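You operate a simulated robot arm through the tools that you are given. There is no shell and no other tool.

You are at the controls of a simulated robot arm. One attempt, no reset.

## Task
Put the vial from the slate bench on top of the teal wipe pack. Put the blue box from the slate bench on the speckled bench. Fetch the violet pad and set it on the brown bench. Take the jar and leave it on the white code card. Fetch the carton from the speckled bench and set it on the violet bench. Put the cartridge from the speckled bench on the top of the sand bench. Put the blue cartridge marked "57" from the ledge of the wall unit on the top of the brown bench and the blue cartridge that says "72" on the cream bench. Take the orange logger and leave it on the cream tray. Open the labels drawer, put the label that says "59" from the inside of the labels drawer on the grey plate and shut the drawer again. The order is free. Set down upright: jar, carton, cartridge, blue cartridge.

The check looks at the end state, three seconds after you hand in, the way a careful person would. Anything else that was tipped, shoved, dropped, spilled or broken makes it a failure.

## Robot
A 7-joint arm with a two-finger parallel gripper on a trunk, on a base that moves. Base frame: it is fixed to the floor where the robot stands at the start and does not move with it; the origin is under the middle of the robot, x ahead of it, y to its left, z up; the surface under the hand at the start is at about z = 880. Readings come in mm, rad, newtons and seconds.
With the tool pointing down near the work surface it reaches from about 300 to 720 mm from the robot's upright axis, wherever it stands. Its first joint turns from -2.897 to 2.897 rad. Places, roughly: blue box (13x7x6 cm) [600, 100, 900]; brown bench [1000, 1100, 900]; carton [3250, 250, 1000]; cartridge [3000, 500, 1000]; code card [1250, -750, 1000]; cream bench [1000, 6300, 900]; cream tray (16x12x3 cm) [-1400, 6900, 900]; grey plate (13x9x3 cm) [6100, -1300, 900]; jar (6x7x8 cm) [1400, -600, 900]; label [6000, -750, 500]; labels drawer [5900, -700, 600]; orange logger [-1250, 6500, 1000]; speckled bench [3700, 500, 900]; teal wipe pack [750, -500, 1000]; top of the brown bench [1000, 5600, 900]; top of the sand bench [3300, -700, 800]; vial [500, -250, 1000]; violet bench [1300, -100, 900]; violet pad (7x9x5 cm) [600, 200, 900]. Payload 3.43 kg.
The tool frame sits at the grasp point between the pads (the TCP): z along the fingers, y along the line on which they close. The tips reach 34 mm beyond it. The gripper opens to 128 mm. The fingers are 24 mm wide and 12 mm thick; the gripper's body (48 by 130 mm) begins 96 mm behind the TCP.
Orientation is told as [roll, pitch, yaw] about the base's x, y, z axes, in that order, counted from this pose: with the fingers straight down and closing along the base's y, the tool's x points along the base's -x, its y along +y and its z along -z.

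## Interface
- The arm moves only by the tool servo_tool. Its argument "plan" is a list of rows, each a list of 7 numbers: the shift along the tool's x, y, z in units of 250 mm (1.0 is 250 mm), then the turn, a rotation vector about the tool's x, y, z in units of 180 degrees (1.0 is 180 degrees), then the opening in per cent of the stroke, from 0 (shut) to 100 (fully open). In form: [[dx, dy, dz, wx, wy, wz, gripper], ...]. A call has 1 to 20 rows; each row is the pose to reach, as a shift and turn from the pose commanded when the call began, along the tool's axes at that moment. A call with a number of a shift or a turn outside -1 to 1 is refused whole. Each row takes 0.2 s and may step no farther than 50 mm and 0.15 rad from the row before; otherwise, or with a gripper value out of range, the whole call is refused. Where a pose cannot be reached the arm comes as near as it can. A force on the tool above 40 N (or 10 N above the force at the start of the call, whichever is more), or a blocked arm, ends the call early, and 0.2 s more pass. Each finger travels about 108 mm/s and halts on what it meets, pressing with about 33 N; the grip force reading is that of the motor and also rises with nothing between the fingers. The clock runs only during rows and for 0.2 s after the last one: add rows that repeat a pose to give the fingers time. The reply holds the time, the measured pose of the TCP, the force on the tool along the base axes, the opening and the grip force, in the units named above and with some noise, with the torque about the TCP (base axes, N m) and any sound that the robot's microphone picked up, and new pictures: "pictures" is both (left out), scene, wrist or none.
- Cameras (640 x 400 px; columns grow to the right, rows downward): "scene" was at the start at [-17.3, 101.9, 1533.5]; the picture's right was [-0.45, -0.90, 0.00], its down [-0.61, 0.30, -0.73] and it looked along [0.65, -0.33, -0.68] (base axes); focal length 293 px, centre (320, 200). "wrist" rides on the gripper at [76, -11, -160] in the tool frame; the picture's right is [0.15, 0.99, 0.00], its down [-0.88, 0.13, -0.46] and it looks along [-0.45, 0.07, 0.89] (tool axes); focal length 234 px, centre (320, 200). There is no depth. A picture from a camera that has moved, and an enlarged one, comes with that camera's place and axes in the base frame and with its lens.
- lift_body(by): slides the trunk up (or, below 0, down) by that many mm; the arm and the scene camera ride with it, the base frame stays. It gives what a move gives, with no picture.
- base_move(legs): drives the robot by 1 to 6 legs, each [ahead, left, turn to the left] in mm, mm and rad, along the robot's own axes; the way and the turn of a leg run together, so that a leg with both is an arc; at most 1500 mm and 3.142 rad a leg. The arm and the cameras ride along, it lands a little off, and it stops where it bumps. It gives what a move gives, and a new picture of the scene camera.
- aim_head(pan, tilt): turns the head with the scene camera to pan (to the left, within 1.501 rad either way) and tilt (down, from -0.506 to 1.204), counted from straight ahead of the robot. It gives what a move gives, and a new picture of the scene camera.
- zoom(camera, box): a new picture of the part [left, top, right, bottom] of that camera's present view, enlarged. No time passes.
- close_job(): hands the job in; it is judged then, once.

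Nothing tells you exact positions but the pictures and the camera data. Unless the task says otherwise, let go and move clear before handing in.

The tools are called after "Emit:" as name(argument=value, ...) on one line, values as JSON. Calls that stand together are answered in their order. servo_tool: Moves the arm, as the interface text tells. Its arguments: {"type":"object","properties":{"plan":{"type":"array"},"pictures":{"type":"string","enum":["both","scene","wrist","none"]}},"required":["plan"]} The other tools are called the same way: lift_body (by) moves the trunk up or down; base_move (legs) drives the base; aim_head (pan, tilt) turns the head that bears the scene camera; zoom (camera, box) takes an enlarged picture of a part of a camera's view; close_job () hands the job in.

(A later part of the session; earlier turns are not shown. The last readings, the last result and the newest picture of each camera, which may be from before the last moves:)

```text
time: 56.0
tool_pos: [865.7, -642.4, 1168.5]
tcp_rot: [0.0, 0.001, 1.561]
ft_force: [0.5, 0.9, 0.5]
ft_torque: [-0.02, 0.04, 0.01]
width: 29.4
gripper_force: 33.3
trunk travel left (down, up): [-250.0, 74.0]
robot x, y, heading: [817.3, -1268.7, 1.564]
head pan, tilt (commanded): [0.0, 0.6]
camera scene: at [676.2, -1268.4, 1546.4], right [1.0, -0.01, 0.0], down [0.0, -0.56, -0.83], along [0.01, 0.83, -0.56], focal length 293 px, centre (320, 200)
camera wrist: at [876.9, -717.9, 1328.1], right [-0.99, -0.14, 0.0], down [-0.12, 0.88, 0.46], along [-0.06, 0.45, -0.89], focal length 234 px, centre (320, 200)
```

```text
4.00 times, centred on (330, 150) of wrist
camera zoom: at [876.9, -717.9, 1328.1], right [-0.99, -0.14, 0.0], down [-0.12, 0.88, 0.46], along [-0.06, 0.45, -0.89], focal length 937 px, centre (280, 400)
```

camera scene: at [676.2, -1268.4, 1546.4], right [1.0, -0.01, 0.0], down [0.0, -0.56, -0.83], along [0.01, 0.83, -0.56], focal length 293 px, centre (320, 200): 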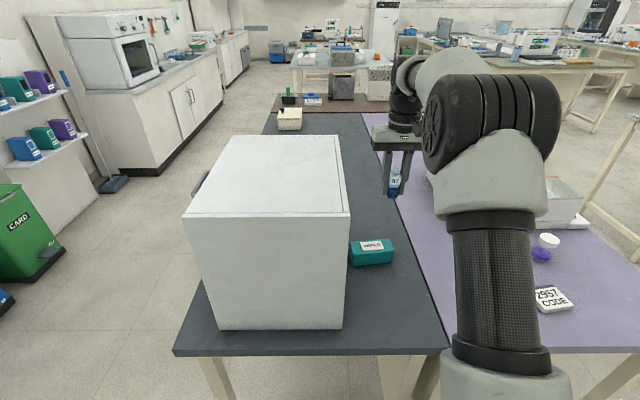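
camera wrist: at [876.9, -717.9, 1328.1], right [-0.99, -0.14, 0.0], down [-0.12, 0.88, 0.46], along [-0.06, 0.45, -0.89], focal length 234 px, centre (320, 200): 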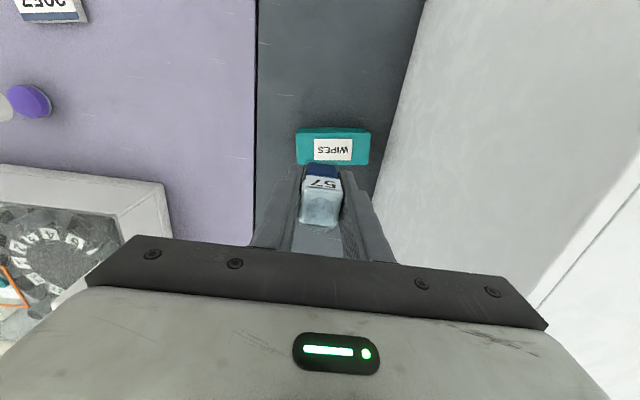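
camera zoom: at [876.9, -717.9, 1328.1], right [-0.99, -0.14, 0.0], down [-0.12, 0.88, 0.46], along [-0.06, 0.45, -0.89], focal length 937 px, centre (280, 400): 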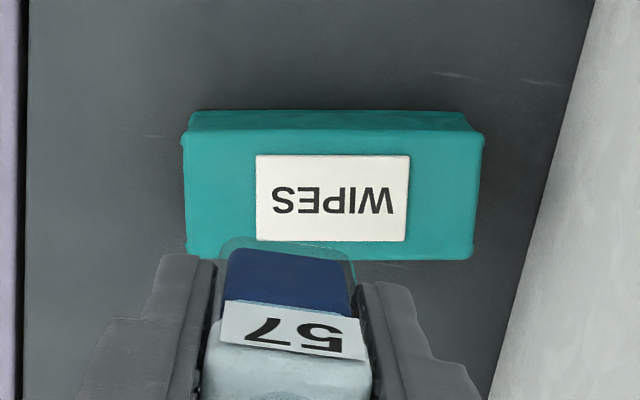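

The pack centre is at about (841,-616). I align and lower close to it.

Emit:
servo_tool(plan=[[-0.06, 0.05, 0, 0, 0, 0, 0], [-0.105, 0.078, 0.1, 0, 0, 0, 0], [-0.105, 0.078, 0.26, 0, 0, 0, 0], [-0.105, 0.078, 0.42, 0, 0, 0, 0], [-0.105, 0.078, 0.55, 0, 0, 0, 0], [-0.105, 0.078, 0.66, 0, 0, 0, 0], [-0.105, 0.078, 0.72, 0, 0, 0, 0], [-0.105, 0.078, 0.72, 0, 0, 0, 0]], pictures="both")

Emit:
zoom(camera="scene", box=[310, 170, 450, 280])

Emit:
zoom(camera="wrist", box=[250, 100, 410, 200])

```text
time: 57.8
tool_pos: [844.4, -616.0, 989.9]
tcp_rot: [-0.002, -0.001, 1.562]
ft_force: [0.7, 0.0, -0.1]
ft_torque: [0.01, 0.01, 0.04]
width: 29.2
gripper_force: 33.0
trunk travel left (down, up): [-250.0, 74.0]
robot x, y, heading: [821.8, -1269.8, 1.561]
head pan, tilt (commanded): [0.0, 0.6]
camera scene: at [676.2, -1268.3, 1546.4], right [1.0, -0.01, 0.0], down [0.0, -0.56, -0.83], along [0.01, 0.83, -0.56], focal length 293 px, centre (320, 200)
camera wrist: at [854.8, -691.9, 1149.8], right [-0.99, -0.14, 0.0], down [-0.12, 0.88, 0.46], along [-0.06, 0.45, -0.89], focal length 234 px, centre (320, 200)
```

scene: 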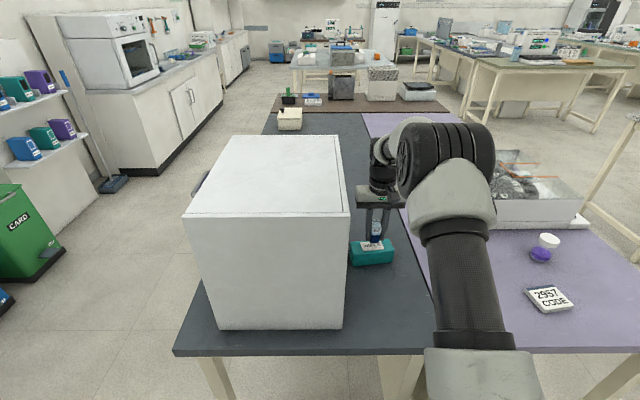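
wrist: 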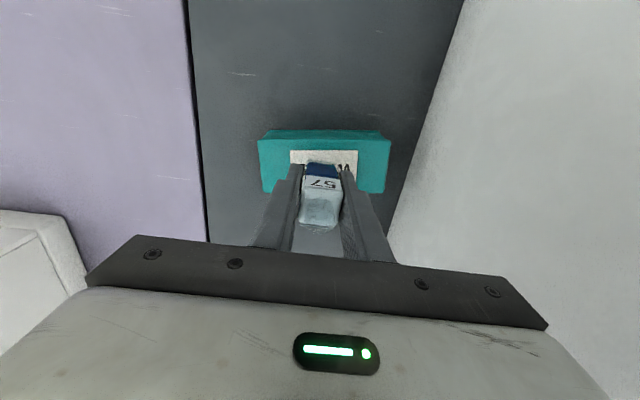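

```text
3.64 times, centred on (380, 225) of scene
camera zoom: at [676.2, -1268.3, 1546.4], right [1.0, -0.01, 0.0], down [0.0, -0.56, -0.83], along [0.01, 0.83, -0.56], focal length 1065 px, centre (102, 109)
```

zoom: 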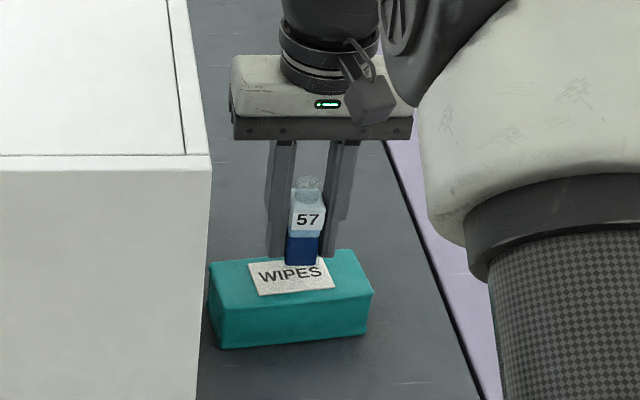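

```text
4.00 times, centred on (330, 150) of wrist
camera zoom: at [854.8, -691.9, 1149.8], right [-0.99, -0.14, 0.0], down [-0.12, 0.88, 0.46], along [-0.06, 0.45, -0.89], focal length 937 px, centre (280, 400)
```

zoom: 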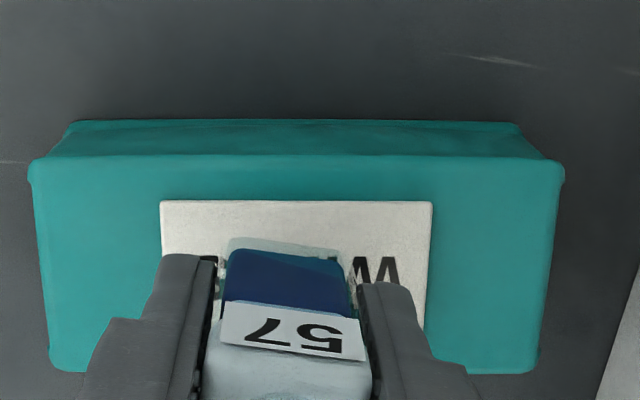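

Well positioned over the label. I lower slowly watching the force.

Emit:
servo_tool(plan=[[0, 0, 0.03, 0, 0, 0, 0], [0, 0, 0.05, 0, 0, 0, 0], [0, 0, 0.06, 0, 0, 0, 0], [0, 0, 0.066, 0, 0, 0, 0], [0, 0, 0.072, 0, 0, 0, 0]], pictures="none")

```text
time: 59.0
tool_pos: [844.6, -613.8, 972.7]
tcp_rot: [-0.002, -0.001, 1.562]
ft_force: [0.5, 0.4, -0.7]
ft_torque: [0.0, -0.02, 0.0]
width: 29.2
gripper_force: 33.3
trunk travel left (down, up): [-250.0, 74.0]
robot x, y, heading: [816.4, -1266.2, 1.557]
head pan, tilt (commanded): [0.0, 0.6]
```

Emit:
servo_tool(plan=[[0, 0, 0.008, 0, 0, 0, 0], [0, 0, 0.016, 0, 0, 0, 0], [0, 0, 0.016, 0, 0, 0, 0]], pictures="none")

Emit:
zoom(camera="scene", box=[340, 200, 410, 270])

```text
time: 59.8
tool_pos: [846.0, -616.0, 970.8]
tcp_rot: [0.0, -0.007, 1.561]
ft_force: [0.1, -1.3, 22.6]
ft_torque: [-0.19, 0.04, -0.03]
width: 29.3
gripper_force: 33.5
trunk travel left (down, up): [-250.0, 74.0]
robot x, y, heading: [820.7, -1265.0, 1.561]
head pan, tilt (commanded): [0.0, 0.6]
```

```text
5.71 times, centred on (375, 235) of scene
camera zoom: at [676.1, -1270.5, 1546.7], right [1.0, -0.01, 0.0], down [0.0, -0.56, -0.83], along [0.01, 0.83, -0.56], focal length 1674 px, centre (6, 0)
```

zoom: 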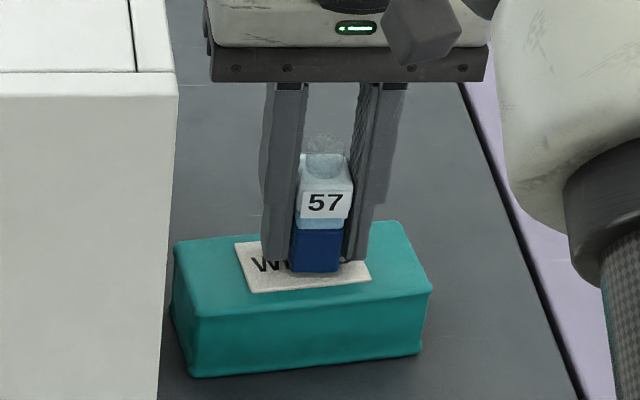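

Contact felt (22 N). I relieve slightly, open, and rise.

Emit:
servo_tool(plan=[[0, 0, -0.006, 0, 0, 0, 0], [0, 0, -0.006, 0, 0, 0, 30], [0, 0, -0.006, 0, 0, 0, 50], [0, 0, -0.006, 0, 0, 0, 50]], pictures="none")

Emit:
servo_tool(plan=[[0, 0, -0.1, 0, 0, 0, 50], [0, 0, -0.25, 0, 0, 0, 50], [0, 0, -0.45, 0, 0, 0, 50], [0, 0, -0.65, 0, 0, 0, 50], [0, 0, -0.85, 0, 0, 0, 50], [0, 0, -1.0, 0, 0, 0, 50]], pictures="both")

Emit:
zoom(camera="scene", box=[340, 200, 410, 270])

```text
time: 60.8
tool_pos: [845.1, -615.3, 971.0]
tcp_rot: [-0.001, -0.001, 1.563]
ft_force: [1.1, -0.1, -0.4]
ft_torque: [0.03, 0.02, 0.02]
width: 64.0
gripper_force: 0.0
trunk travel left (down, up): [-250.0, 74.0]
robot x, y, heading: [822.1, -1266.6, 1.56]
head pan, tilt (commanded): [0.0, 0.6]
```

```text
time: 62.2
tool_pos: [841.4, -614.2, 1222.2]
tcp_rot: [-0.002, 0.0, 1.561]
ft_force: [-0.7, 0.8, 0.1]
ft_torque: [0.03, 0.01, 0.02]
width: 64.0
gripper_force: 0.1
trunk travel left (down, up): [-250.0, 74.0]
robot x, y, heading: [815.7, -1265.6, 1.562]
head pan, tilt (commanded): [0.0, 0.6]
camera scene: at [676.2, -1268.3, 1546.3], right [1.0, -0.01, 0.0], down [0.0, -0.56, -0.83], along [0.01, 0.83, -0.56], focal length 293 px, centre (320, 200)
camera wrist: at [851.9, -689.8, 1380.6], right [-0.99, -0.14, 0.0], down [-0.12, 0.88, 0.46], along [-0.06, 0.45, -0.89], focal length 234 px, centre (320, 200)
```

scene: 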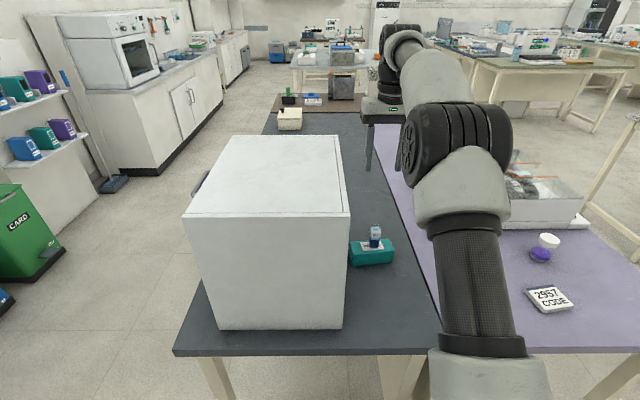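
wrist: 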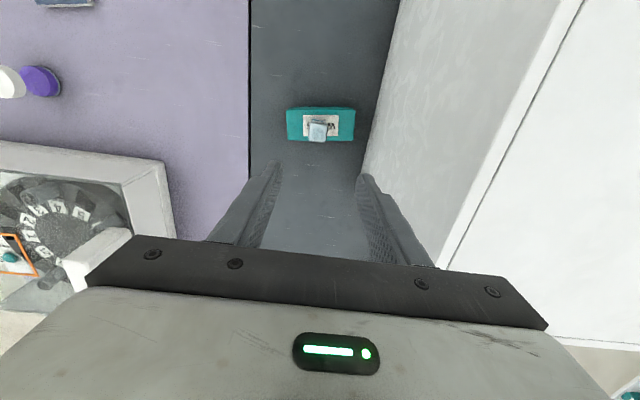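

```text
5.71 times, centred on (375, 235) of scene
camera zoom: at [676.2, -1268.3, 1546.3], right [1.0, -0.01, 0.0], down [0.0, -0.56, -0.83], along [0.01, 0.83, -0.56], focal length 1674 px, centre (6, 0)
```

zoom: 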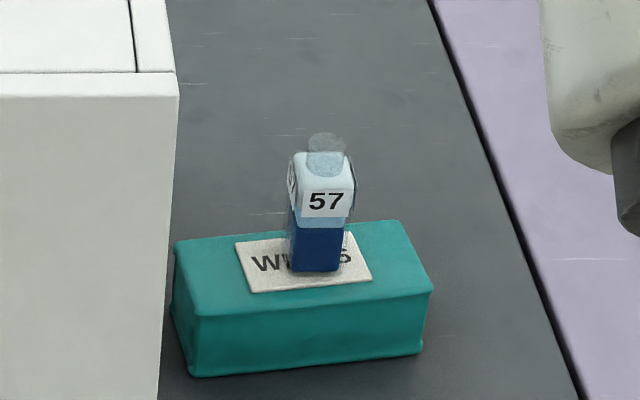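

The vial stands on the wipe pack. Next: the jar to the code card, both on the violet bench. I retract the arm and zoom on them.

Emit:
servo_tool(plan=[[0.15, -0.05, -0.05, 0, 0, 0, 50], [0.33, -0.1, -0.1, 0, 0, 0, 50], [0.5, -0.15, -0.1, 0, 0, 0, 50], [0.67, -0.2, -0.1, 0, 0, 0, 50], [0.84, -0.25, -0.1, 0, 0, 0, 50], [1.0, -0.25, -0.1, 0, 0, 0, 50]], pictures="none")

Emit:
zoom(camera="scene", box=[480, 210, 640, 330])

```text
time: 63.6
tool_pos: [906.1, -867.3, 1246.5]
tcp_rot: [-0.001, 0.001, 1.563]
ft_force: [-0.1, 0.1, -0.7]
ft_torque: [0.01, -0.02, 0.01]
width: 64.0
gripper_force: 0.0
trunk travel left (down, up): [-250.0, 74.0]
robot x, y, heading: [818.4, -1264.1, 1.564]
head pan, tilt (commanded): [0.0, 0.6]
```

```text
3.33 times, centred on (560, 270) of scene
camera zoom: at [676.2, -1268.7, 1546.4], right [1.0, -0.01, 0.0], down [0.0, -0.56, -0.83], along [0.01, 0.83, -0.56], focal length 976 px, centre (-480, -33)
```

zoom: 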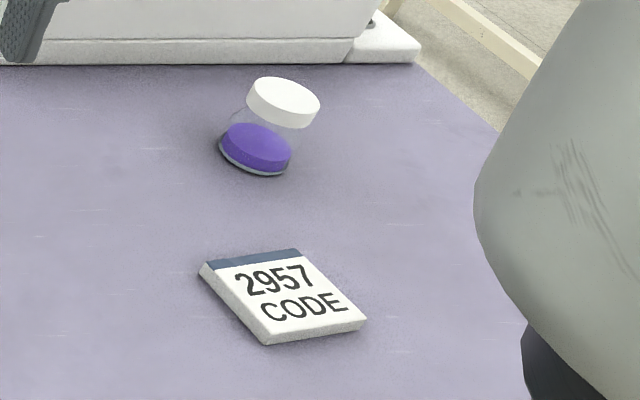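

Jar at about (1380,-611); code card centre about (1297,-770). I slide right so both are in front of me.

Emit:
base_move(legs=[[0, -510, 0]])

Emit:
aim_head(pan=-0.1, tilt=0.8)

```text
time: 69.1
tool_pos: [1422.5, -868.8, 1246.0]
tcp_rot: [-0.002, 0.001, 1.566]
ft_force: [0.6, 0.2, -1.1]
ft_torque: [0.0, 0.03, 0.01]
width: 64.1
gripper_force: 0.1
trunk travel left (down, up): [-250.0, 74.0]
robot x, y, heading: [1335.3, -1270.7, 1.567]
head pan, tilt (commanded): [0.0, 0.6]
camera scene: at [1193.9, -1272.4, 1546.4], right [1.0, -0.01, 0.0], down [0.0, -0.56, -0.83], along [0.0, 0.83, -0.56], focal length 293 px, centre (320, 200)
```

scene: 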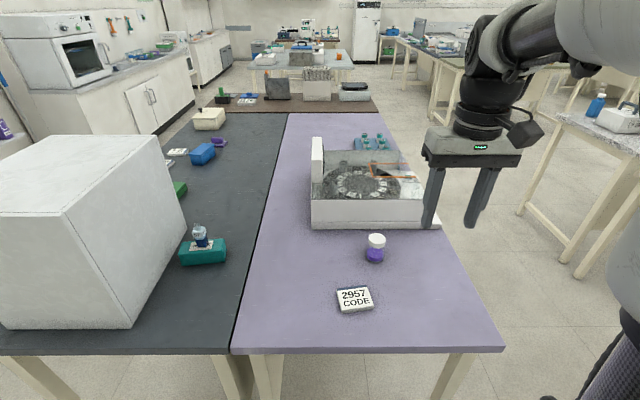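

```text
time: 69.8
tool_pos: [1423.3, -868.5, 1246.1]
tcp_rot: [-0.001, 0.002, 1.565]
ft_force: [0.4, 0.1, 0.6]
ft_torque: [-0.01, 0.01, 0.0]
width: 63.9
gripper_force: 0.1
trunk travel left (down, up): [-250.0, 74.0]
robot x, y, heading: [1337.1, -1272.2, 1.57]
head pan, tilt (commanded): [-0.099, 0.799]
camera scene: at [1201.8, -1280.5, 1529.6], right [0.99, -0.1, 0.0], down [-0.07, -0.71, -0.7], along [0.07, 0.69, -0.72], focal length 293 px, centre (320, 200)
```

scene: 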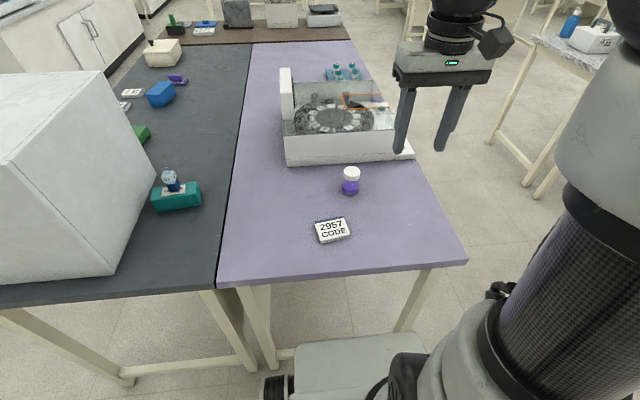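

Emit:
zoom(camera="scene", box=[280, 150, 420, 250])

Emit:
zoom(camera="wrist", box=[0, 0, 640, 400])

```text
4.00 times, centred on (350, 200) of scene
camera zoom: at [1201.8, -1280.5, 1529.6], right [0.99, -0.1, 0.0], down [-0.07, -0.71, -0.7], along [0.07, 0.69, -0.72], focal length 1172 px, centre (200, 200)
```

zoom: 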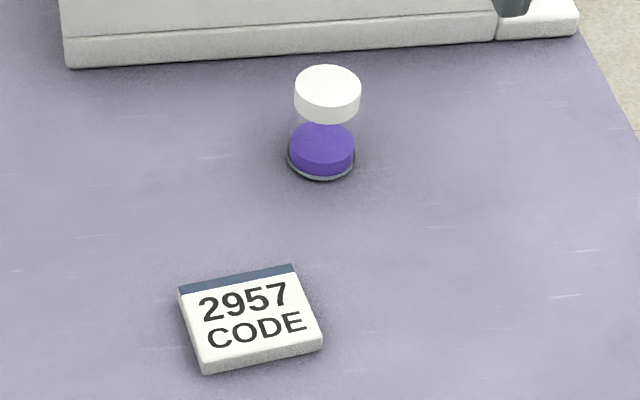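

```text
1.00 times, centred on (320, 200) of wrist (not enlarged: the box is as wide or as high as the picture)
camera zoom: at [1433.5, -943.9, 1405.0], right [-0.99, -0.14, 0.0], down [-0.13, 0.88, 0.46], along [-0.06, 0.45, -0.89], focal length 234 px, centre (320, 200)
```

zoom: 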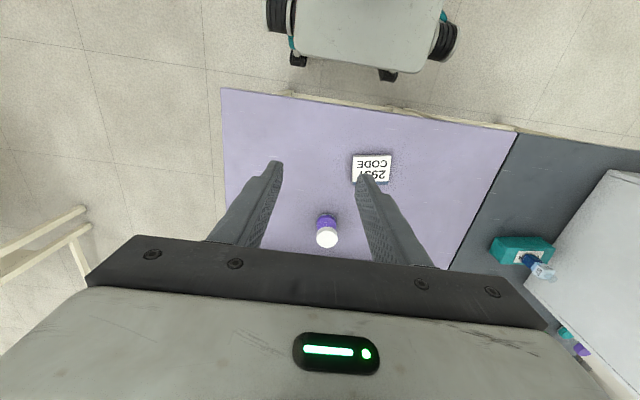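

I estimate the jar at (1370,-618), about 56 mm wide and 78 mm high; card centre at (1287,-779). I move above the jar.

Emit:
servo_tool(plan=[[-0.15, 0.03, 0.06, 0, 0, 0, 85], [-0.3, 0.06, 0.12, 0, 0, 0, 85], [-0.45, 0.09, 0.2, 0, 0, 0, 85], [-0.6, 0.12, 0.28, 0, 0, 0, 85], [-0.75, 0.15, 0.36, 0, 0, 0, 85], [-0.9, 0.18, 0.45, 0, 0, 0, 85], [-0.98, 0.205, 0.54, 0, 0, 0, 85], [-0.98, 0.205, 0.54, 0, 0, 0, 85]], pictures="wrist")

Emit:
zoom(camera="wrist", box=[230, 80, 430, 220])

```text
time: 71.6
tool_pos: [1372.6, -622.7, 1110.6]
tcp_rot: [-0.001, 0.0, 1.565]
ft_force: [-0.6, 0.8, 0.3]
ft_torque: [0.01, 0.0, 0.02]
width: 108.5
gripper_force: 0.2
trunk travel left (down, up): [-250.0, 74.0]
robot x, y, heading: [1337.5, -1271.1, 1.562]
head pan, tilt (commanded): [-0.099, 0.799]
camera wrist: at [1383.9, -697.4, 1269.6], right [-0.99, -0.14, 0.0], down [-0.13, 0.88, 0.46], along [-0.06, 0.45, -0.89], focal length 234 px, centre (320, 200)
```

wrist: 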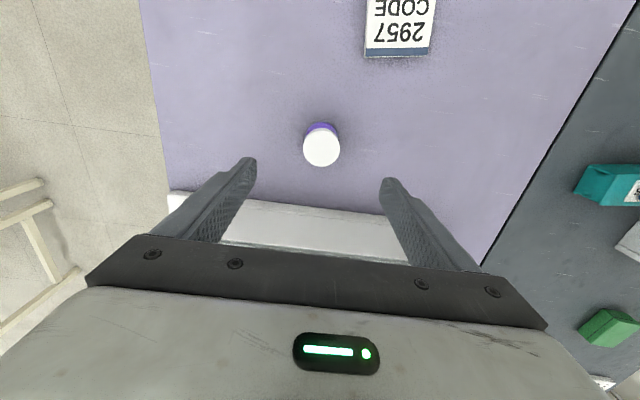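

```text
2.86 times, centred on (330, 150) of wrist
camera zoom: at [1383.9, -697.4, 1269.6], right [-0.99, -0.14, 0.0], down [-0.13, 0.88, 0.46], along [-0.06, 0.45, -0.89], focal length 669 px, centre (291, 343)
```

zoom: 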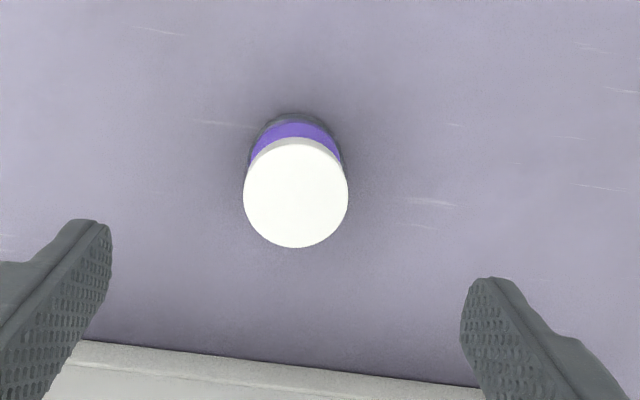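

Lid centre computed at (1372,-617). I descend around the jar and grip it.

Emit:
servo_tool(plan=[[-0.024, 0.002, 0.15, 0, 0, 0, 85], [-0.024, 0.002, 0.3, 0, 0, 0, 85], [-0.024, 0.002, 0.45, 0, 0, 0, 85], [-0.024, 0.002, 0.6, 0, 0, 0, 85], [-0.024, 0.002, 0.7, 0, 0, 0, 85], [-0.024, 0.002, 0.755, 0, 0, 0, 85], [-0.024, 0.002, 0.755, 0, 0, 0, 85]], pictures="both")

Emit:
zoom(camera="scene", box=[280, 130, 420, 250])

```text
time: 73.2
tool_pos: [1372.3, -618.6, 922.5]
tcp_rot: [-0.003, 0.0, 1.566]
ft_force: [0.0, 0.1, -0.2]
ft_torque: [-0.01, -0.05, 0.02]
width: 108.7
gripper_force: 0.0
trunk travel left (down, up): [-250.0, 74.0]
robot x, y, heading: [1335.1, -1270.4, 1.564]
head pan, tilt (commanded): [-0.099, 0.799]
camera scene: at [1201.8, -1280.5, 1529.5], right [0.99, -0.1, 0.0], down [-0.08, -0.71, -0.7], along [0.07, 0.69, -0.72], focal length 293 px, centre (320, 200)
camera wrist: at [1382.6, -694.8, 1081.6], right [-0.99, -0.14, 0.0], down [-0.13, 0.88, 0.46], along [-0.06, 0.45, -0.89], focal length 234 px, centre (320, 200)
```

scene: 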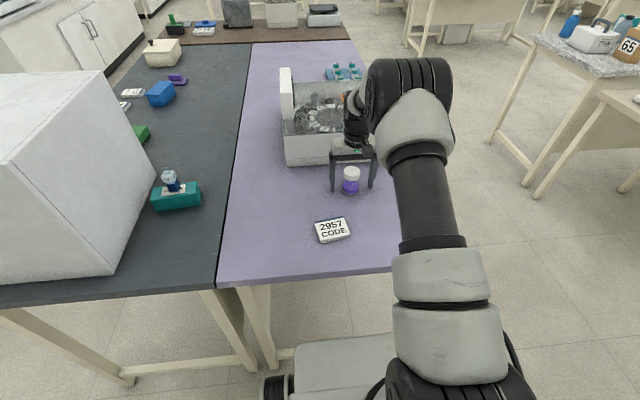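
wrist: 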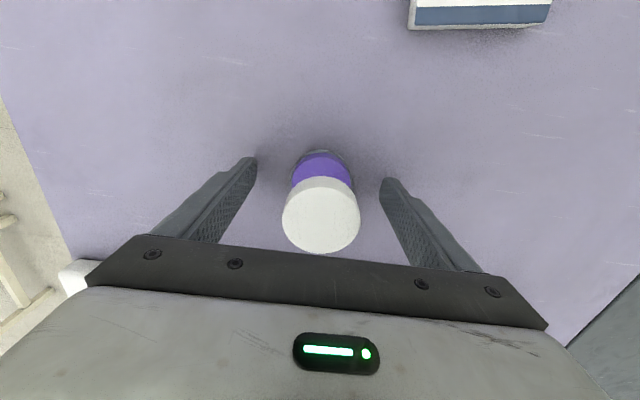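

```text
3.33 times, centred on (350, 190) of scene
camera zoom: at [1201.8, -1280.5, 1529.5], right [0.99, -0.1, 0.0], down [-0.08, -0.71, -0.7], along [0.07, 0.69, -0.72], focal length 976 px, centre (220, 233)
```

zoom: 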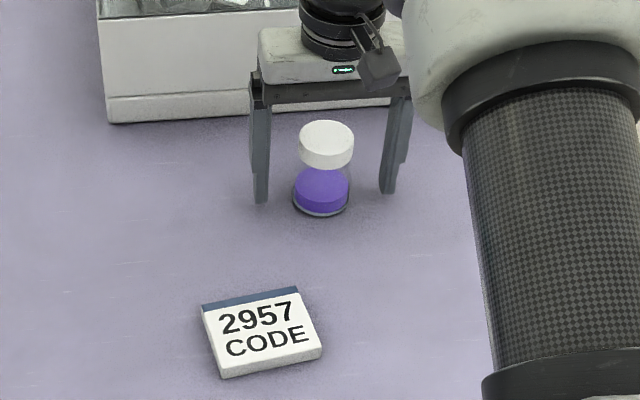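

Emit:
servo_tool(plan=[[0, 0, 0, 0, 0, 0, 60], [0, 0, 0, 0, 0, 0, 40], [0, 0, 0, 0, 0, 0, 20], [0, 0, 0, 0, 0, 0, 0], [0, 0, 0, 0, 0, 0, 0]], pictures="wrist")

Emit:
servo_tool(plan=[[0, 0, -0.1, 0, 0, 0, 0], [0, 0, -0.25, 0, 0, 0, 0], [0, 0, -0.4, 0, 0, 0, 0], [0, 0, -0.4, 0, 0, 0, 0]], pictures="wrist")

```text
time: 74.4
tool_pos: [1372.0, -618.8, 922.8]
tcp_rot: [-0.001, -0.001, 1.566]
ft_force: [0.4, -0.7, -1.0]
ft_torque: [0.01, -0.01, -0.01]
width: 57.5
gripper_force: 32.9
trunk travel left (down, up): [-250.0, 74.0]
robot x, y, heading: [1332.2, -1270.2, 1.569]
head pan, tilt (commanded): [-0.099, 0.799]
camera wrist: at [1382.6, -694.9, 1081.8], right [-0.99, -0.14, 0.0], down [-0.13, 0.88, 0.46], along [-0.06, 0.45, -0.89], focal length 234 px, centre (320, 200)
```

wrist: 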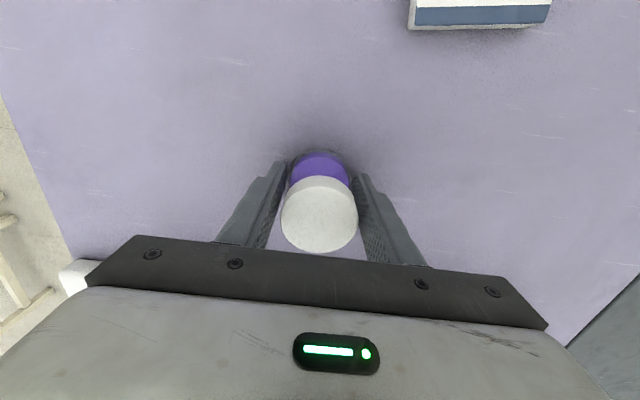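

```text
time: 75.4
tool_pos: [1371.2, -619.9, 1024.0]
tcp_rot: [-0.001, 0.002, 1.566]
ft_force: [0.3, 0.1, 0.0]
ft_torque: [-0.01, 0.01, 0.02]
width: 57.6
gripper_force: 32.8
trunk travel left (down, up): [-250.0, 74.0]
robot x, y, heading: [1335.3, -1269.7, 1.566]
head pan, tilt (commanded): [-0.099, 0.799]
camera wrist: at [1382.5, -696.1, 1181.6], right [-0.99, -0.14, 0.0], down [-0.13, 0.88, 0.46], along [-0.06, 0.45, -0.89], focal length 234 px, centre (320, 200)
```

wrist: 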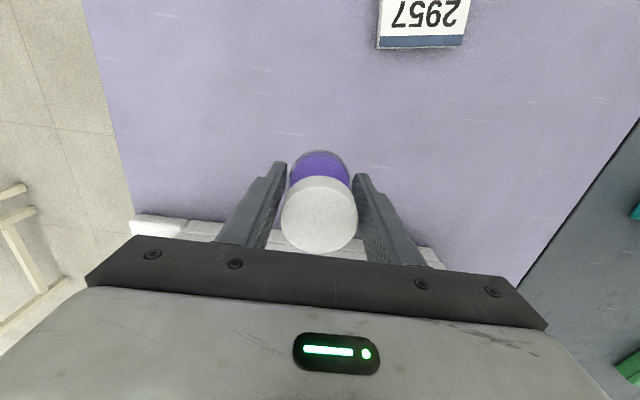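

Jar gripped (57.5 mm). I carry it above the card and check.

Emit:
servo_tool(plan=[[0.12, 0.07, 0, 0, 0, 0, 0], [0.28, 0.15, 0, 0, 0, 0, 0], [0.44, 0.24, 0, 0, 0, 0, 0], [0.58, 0.31, 0, 0, 0, 0, 0], [0.64, 0.337, 0, 0, 0, 0, 0], [0.64, 0.337, 0, 0, 0, 0, 0]], pictures="both")

Emit:
zoom(camera="scene", box=[280, 150, 420, 260])

Emit:
zoom(camera="wrist", box=[220, 100, 420, 260])

```text
time: 76.8
tool_pos: [1286.5, -779.1, 1021.0]
tcp_rot: [-0.001, 0.002, 1.565]
ft_force: [0.2, 0.2, -1.1]
ft_torque: [0.0, -0.03, -0.01]
width: 57.2
gripper_force: 33.0
trunk travel left (down, up): [-250.0, 74.0]
robot x, y, heading: [1334.8, -1270.6, 1.564]
head pan, tilt (commanded): [-0.099, 0.799]
camera scene: at [1201.8, -1280.5, 1529.5], right [0.99, -0.1, 0.0], down [-0.08, -0.71, -0.7], along [0.07, 0.69, -0.72], focal length 293 px, centre (320, 200)
camera wrist: at [1298.2, -854.3, 1181.0], right [-0.99, -0.14, 0.0], down [-0.13, 0.88, 0.46], along [-0.06, 0.45, -0.89], focal length 234 px, centre (320, 200)
```

scene: 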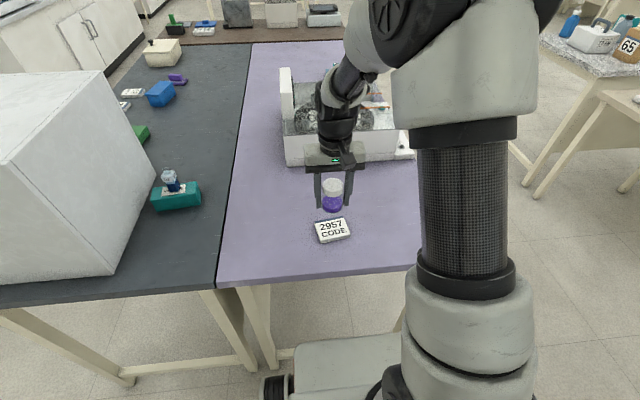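
wrist: 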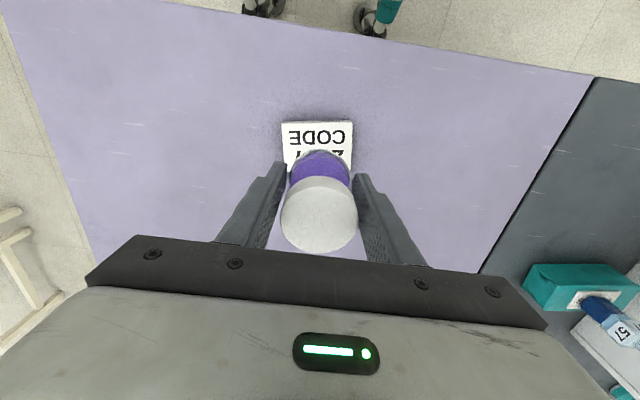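

```text
3.64 times, centred on (350, 205) of scene
camera zoom: at [1201.8, -1280.5, 1529.5], right [0.99, -0.1, 0.0], down [-0.08, -0.71, -0.7], along [0.07, 0.69, -0.72], focal length 1065 px, centre (211, 182)
```

zoom: 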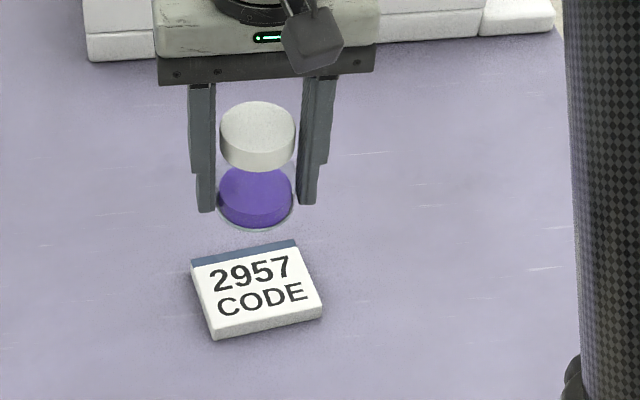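

```text
2.50 times, centred on (320, 180) of wrist
camera zoom: at [1298.2, -854.3, 1181.0], right [-0.99, -0.14, 0.0], down [-0.13, 0.88, 0.46], along [-0.06, 0.45, -0.89], focal length 585 px, centre (320, 250)
```

zoom: 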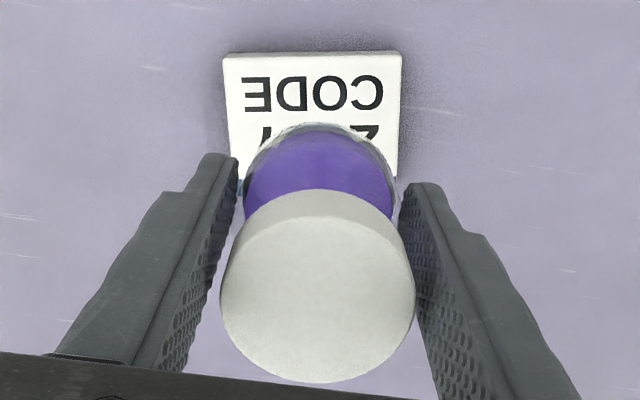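

The card centre is at about (1292,-777) relative to the gripper view. I shift 5 mm and lower onto the card.

Emit:
servo_tool(plan=[[-0.004, -0.02, 0.12, 0, 0, 0, 0], [-0.004, -0.02, 0.22, 0, 0, 0, 0], [-0.004, -0.02, 0.3, 0, 0, 0, 0], [-0.004, -0.02, 0.33, 0, 0, 0, 0], [-0.004, -0.02, 0.33, 0, 0, 0, 0]], pictures="both")

Emit:
zoom(camera="scene", box=[290, 180, 370, 250])

Emit:
zoom(camera="wrist", box=[220, 80, 420, 220])

```text
time: 78.0
tool_pos: [1293.4, -775.3, 939.3]
tcp_rot: [-0.001, 0.0, 1.565]
ft_force: [-0.5, -1.6, -1.5]
ft_torque: [-0.01, -0.02, -0.03]
width: 57.3
gripper_force: 33.0
trunk travel left (down, up): [-250.0, 74.0]
robot x, y, heading: [1333.3, -1271.0, 1.56]
head pan, tilt (commanded): [-0.099, 0.799]
camera scene: at [1201.8, -1280.4, 1529.5], right [0.99, -0.1, 0.0], down [-0.08, -0.71, -0.7], along [0.07, 0.69, -0.72], focal length 293 px, centre (320, 200)
camera wrist: at [1304.2, -851.3, 1099.6], right [-0.99, -0.14, 0.0], down [-0.13, 0.88, 0.46], along [-0.06, 0.45, -0.89], focal length 234 px, centre (320, 200)
```

scene: 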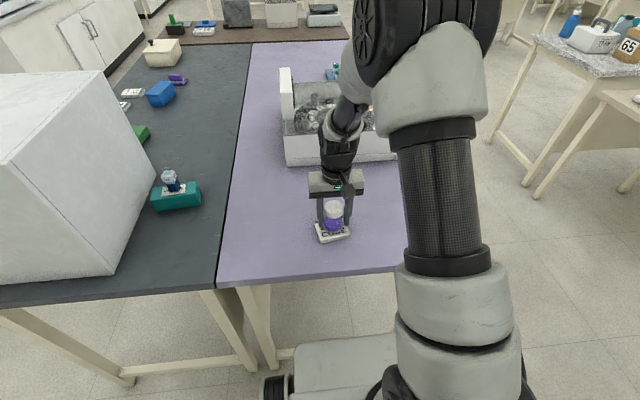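
wrist: 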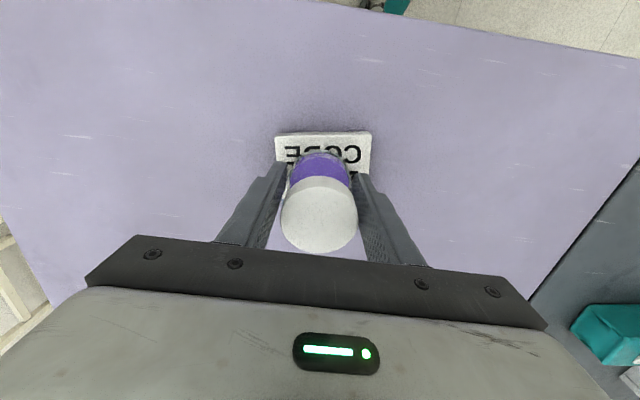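

```text
5.71 times, centred on (330, 215) of scene
camera zoom: at [1201.8, -1280.4, 1529.5], right [0.99, -0.1, 0.0], down [-0.08, -0.71, -0.7], along [0.07, 0.69, -0.72], focal length 1674 px, centre (263, 114)
```

zoom: 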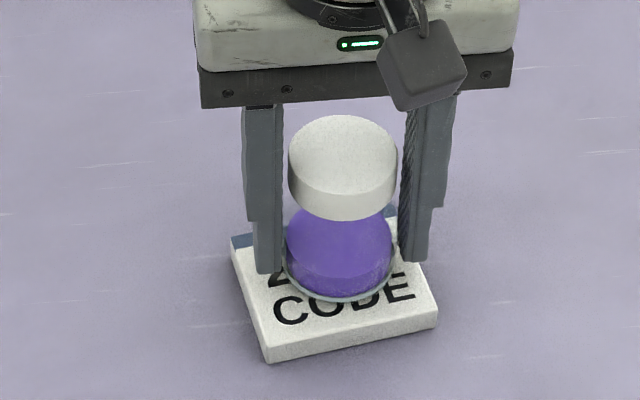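

```text
2.86 times, centred on (320, 150) of wrist
camera zoom: at [1304.2, -851.3, 1099.6], right [-0.99, -0.14, 0.0], down [-0.13, 0.88, 0.46], along [-0.06, 0.45, -0.89], focal length 669 px, centre (320, 343)
```

zoom: 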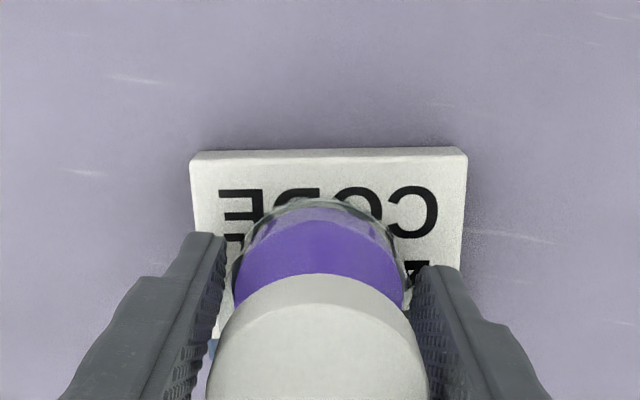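

The jar should shift about 6 mm toward me and 2 mm left to be centred; then I lower to contact.

Emit:
servo_tool(plan=[[0.012, 0.004, 0, 0, 0, 0, 0], [0.024, 0.008, 0, 0, 0, 0, 0], [0.024, 0.008, 0.008, 0, 0, 0, 0], [0.024, 0.008, 0.012, 0, 0, 0, 0]], pictures="both")

Emit:
zoom(camera="scene", box=[290, 180, 370, 250])

Emit:
zoom(camera="wrist", box=[220, 80, 420, 220])

```text
time: 79.0
tool_pos: [1290.6, -781.9, 938.1]
tcp_rot: [-0.001, -0.002, 1.566]
ft_force: [-0.7, -2.9, 15.4]
ft_torque: [-0.13, 0.08, 0.15]
width: 56.9
gripper_force: 32.9
trunk travel left (down, up): [-250.0, 74.0]
robot x, y, heading: [1338.7, -1270.2, 1.565]
head pan, tilt (commanded): [-0.099, 0.799]
camera scene: at [1201.8, -1281.9, 1529.8], right [0.99, -0.1, 0.0], down [-0.08, -0.71, -0.7], along [0.07, 0.69, -0.72], focal length 293 px, centre (320, 200)
camera wrist: at [1301.8, -857.8, 1097.0], right [-0.99, -0.14, 0.0], down [-0.13, 0.88, 0.46], along [-0.06, 0.45, -0.89], focal length 234 px, centre (320, 200)
```

scene: 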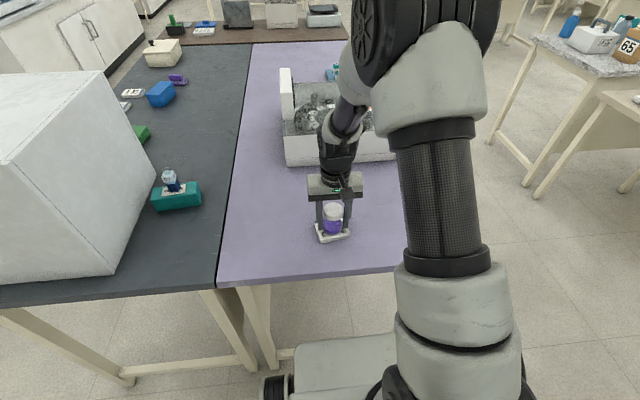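
wrist: 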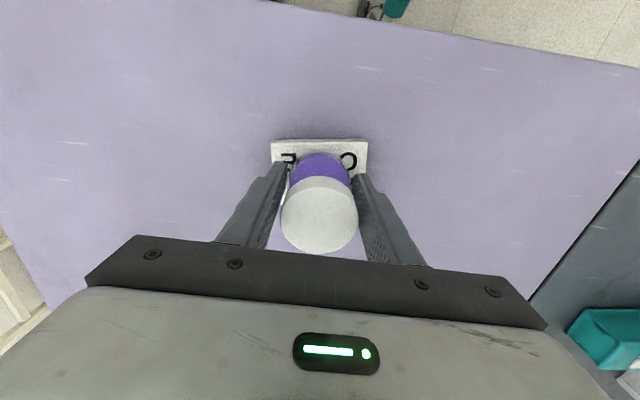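

```text
5.71 times, centred on (330, 215) of scene
camera zoom: at [1201.8, -1281.9, 1529.8], right [0.99, -0.1, 0.0], down [-0.08, -0.71, -0.7], along [0.07, 0.69, -0.72], focal length 1674 px, centre (263, 114)
```

zoom: 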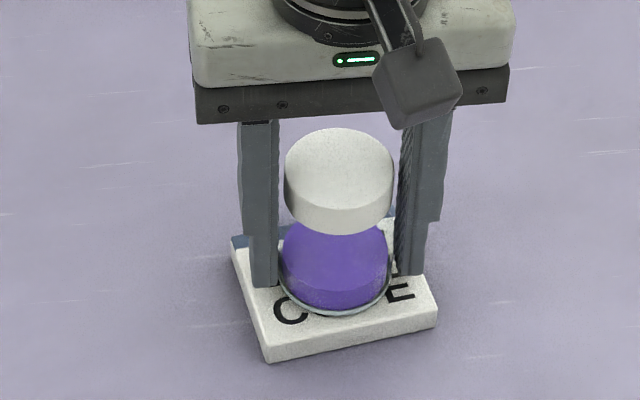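

```text
2.86 times, centred on (320, 150) of wrist
camera zoom: at [1301.8, -857.8, 1097.0], right [-0.99, -0.14, 0.0], down [-0.13, 0.88, 0.46], along [-0.06, 0.45, -0.89], focal length 669 px, centre (320, 343)
```

zoom: 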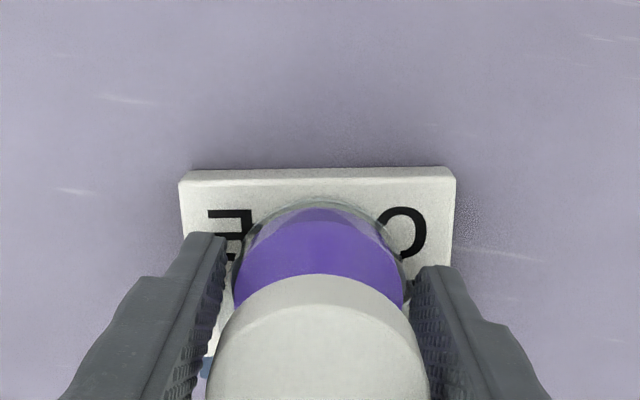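

Contact at z≈938 already (card is thicker than thought). I check the centring more closely before release.

Emit:
zoom(camera="wrist", box=[260, 125, 380, 200])

Emit:
zoom(camera="scene", box=[312, 205, 356, 245])

```text
5.33 times, centred on (320, 162) of wrist
camera zoom: at [1301.8, -857.8, 1097.0], right [-0.99, -0.14, 0.0], down [-0.13, 0.88, 0.46], along [-0.06, 0.45, -0.89], focal length 1249 px, centre (320, 400)
```

zoom: 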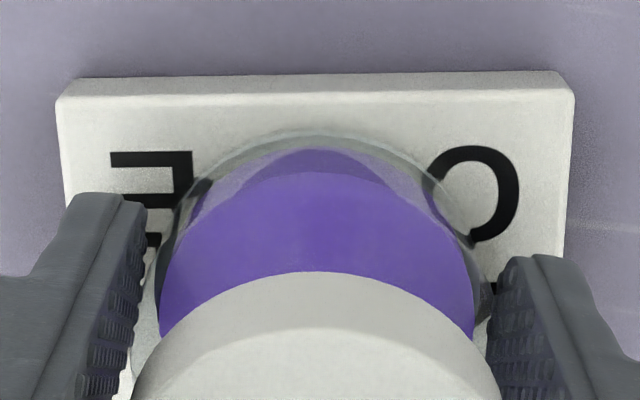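

```text
10.00 times, centred on (334, 225) of scene
camera zoom: at [1201.8, -1281.9, 1529.8], right [0.99, -0.1, 0.0], down [-0.08, -0.71, -0.7], along [0.07, 0.69, -0.72], focal length 2929 px, centre (180, -50)
```

zoom: 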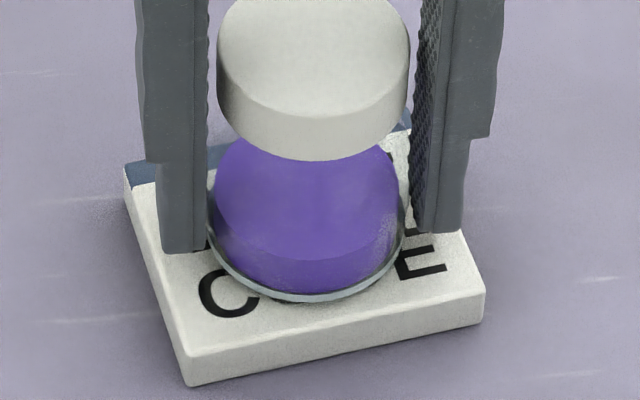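

Both views show the jar fully on the card with only ~2 mm bias. I nudge 2 mm nearer, set down lightly and release.

Emit:
servo_tool(plan=[[0, 0, -0.012, 0, 0, 0, 0], [0.009, 0, -0.012, 0, 0, 0, 0], [0.009, 0, -0.004, 0, 0, 0, 0], [0.009, 0, -0.004, 0, 0, 0, 40], [0.009, 0, -0.004, 0, 0, 0, 60], [0.009, 0, -0.004, 0, 0, 0, 80], [0.009, 0, -0.004, 0, 0, 0, 80]], pictures="none")

Emit:
servo_tool(plan=[[0, 0, -0.1, 0, 0, 0, 80], [0, 0, -0.25, 0, 0, 0, 80], [0, 0, -0.45, 0, 0, 0, 80], [0, 0, -0.65, 0, 0, 0, 80], [0, 0, -0.85, 0, 0, 0, 80], [0, 0, -1.0, 0, 0, 0, 80]], pictures="both")

Emit:
zoom(camera="scene", box=[302, 195, 366, 250])

Emit:
zoom(camera="wrist", box=[240, 60, 400, 160])

```text
time: 80.6
tool_pos: [1291.4, -785.0, 937.2]
tcp_rot: [-0.003, -0.001, 1.565]
ft_force: [-0.2, -0.4, -0.7]
ft_torque: [-0.03, 0.0, -0.02]
width: 102.6
gripper_force: 0.1
trunk travel left (down, up): [-250.0, 74.0]
robot x, y, heading: [1337.9, -1267.5, 1.567]
head pan, tilt (commanded): [-0.099, 0.799]
```

```text
time: 82.0
tool_pos: [1291.8, -784.2, 1187.0]
tcp_rot: [-0.001, 0.001, 1.566]
ft_force: [0.2, 0.0, 0.1]
ft_torque: [0.0, -0.01, 0.0]
width: 102.5
gripper_force: 0.1
trunk travel left (down, up): [-250.0, 74.0]
robot x, y, heading: [1335.9, -1270.2, 1.565]
head pan, tilt (commanded): [-0.099, 0.799]
camera scene: at [1201.9, -1280.6, 1529.5], right [0.99, -0.1, 0.0], down [-0.08, -0.71, -0.7], along [0.07, 0.69, -0.72], focal length 293 px, centre (320, 200)
camera wrist: at [1301.8, -859.5, 1346.4], right [-0.99, -0.14, 0.0], down [-0.13, 0.88, 0.46], along [-0.06, 0.45, -0.89], focal length 234 px, centre (320, 200)
```

scene: 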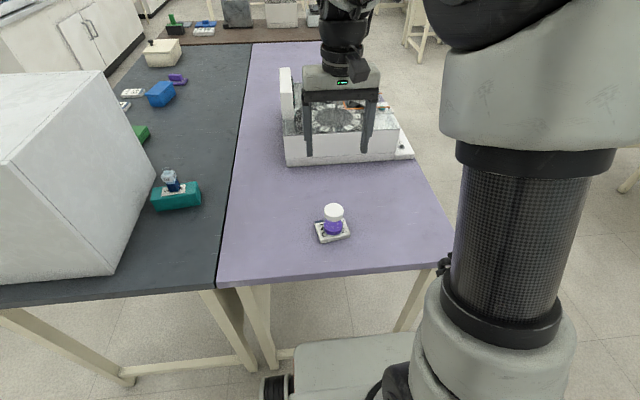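
wrist: 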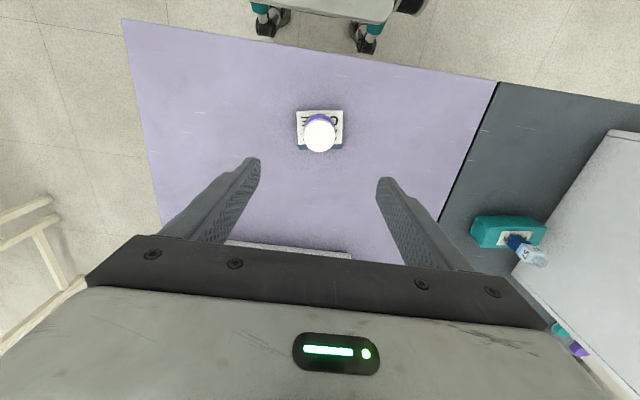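

```text
7.27 times, centred on (334, 222) of scene
camera zoom: at [1201.9, -1280.6, 1529.5], right [0.99, -0.1, 0.0], down [-0.08, -0.71, -0.7], along [0.07, 0.69, -0.72], focal length 2130 px, centre (218, 36)
```

zoom: 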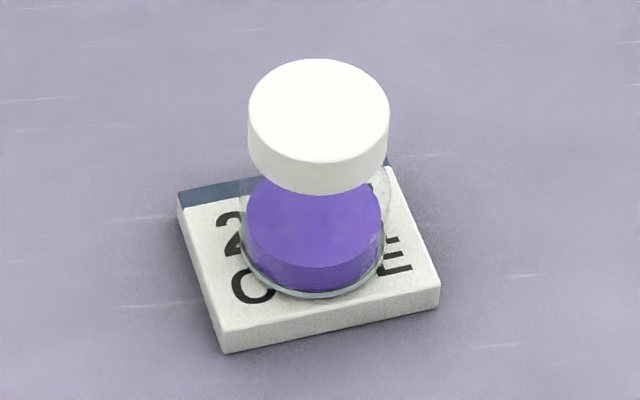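

```text
4.00 times, centred on (320, 110) of wrist
camera zoom: at [1301.8, -859.5, 1346.4], right [-0.99, -0.14, 0.0], down [-0.13, 0.88, 0.46], along [-0.06, 0.45, -0.89], focal length 937 px, centre (320, 560)
```

zoom: 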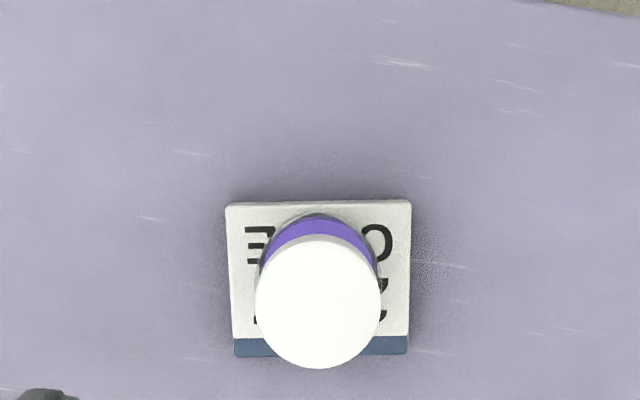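

The jar stands well on the card. Next I retract and drive back to the front of the slate bench for the violet pad and blue box.

Emit:
servo_tool(plan=[[0.15, -0.05, -0.1, 0, 0, 0, 80], [0.3, -0.1, -0.2, 0, 0, 0, 80], [0.45, -0.15, -0.25, 0, 0, 0, 80]], pictures="none")

Emit:
base_move(legs=[[-230, 0, 0], [0, 1420, 0], [0, 0, -1.5708]])

```text
time: 82.8
tool_pos: [1328.8, -898.6, 1250.7]
tcp_rot: [-0.002, 0.001, 1.567]
ft_force: [0.7, 0.9, -0.2]
ft_torque: [-0.01, 0.01, -0.01]
width: 102.3
gripper_force: 0.1
trunk travel left (down, up): [-250.0, 74.0]
robot x, y, heading: [1337.9, -1276.0, 1.564]
head pan, tilt (commanded): [-0.099, 0.799]
```

```text
time: 101.8
tool_pos: [304.9, -1464.4, 1250.0]
tcp_rot: [-0.003, -0.001, -0.07]
ft_force: [0.3, -0.2, -0.2]
ft_torque: [0.01, 0.0, 0.0]
width: 102.7
gripper_force: 0.0
trunk travel left (down, up): [-250.0, 74.0]
robot x, y, heading: [-68.1, -1448.6, -0.072]
head pan, tilt (commanded): [-0.099, 0.799]
camera scene: at [-69.7, -1315.3, 1529.5], right [-0.17, -0.99, 0.0], down [-0.71, 0.12, -0.7], along [0.69, -0.12, -0.72], focal length 293 px, centre (320, 200)
```

scene: 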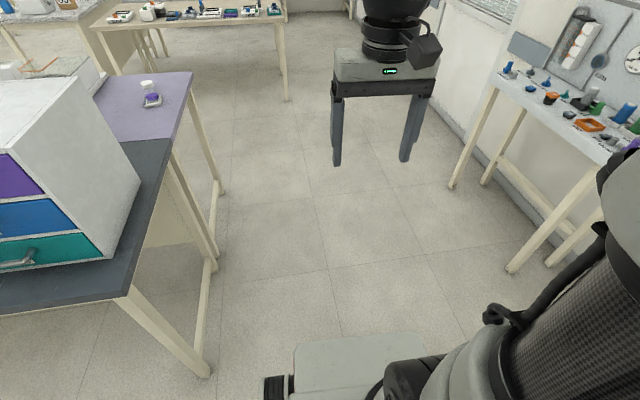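

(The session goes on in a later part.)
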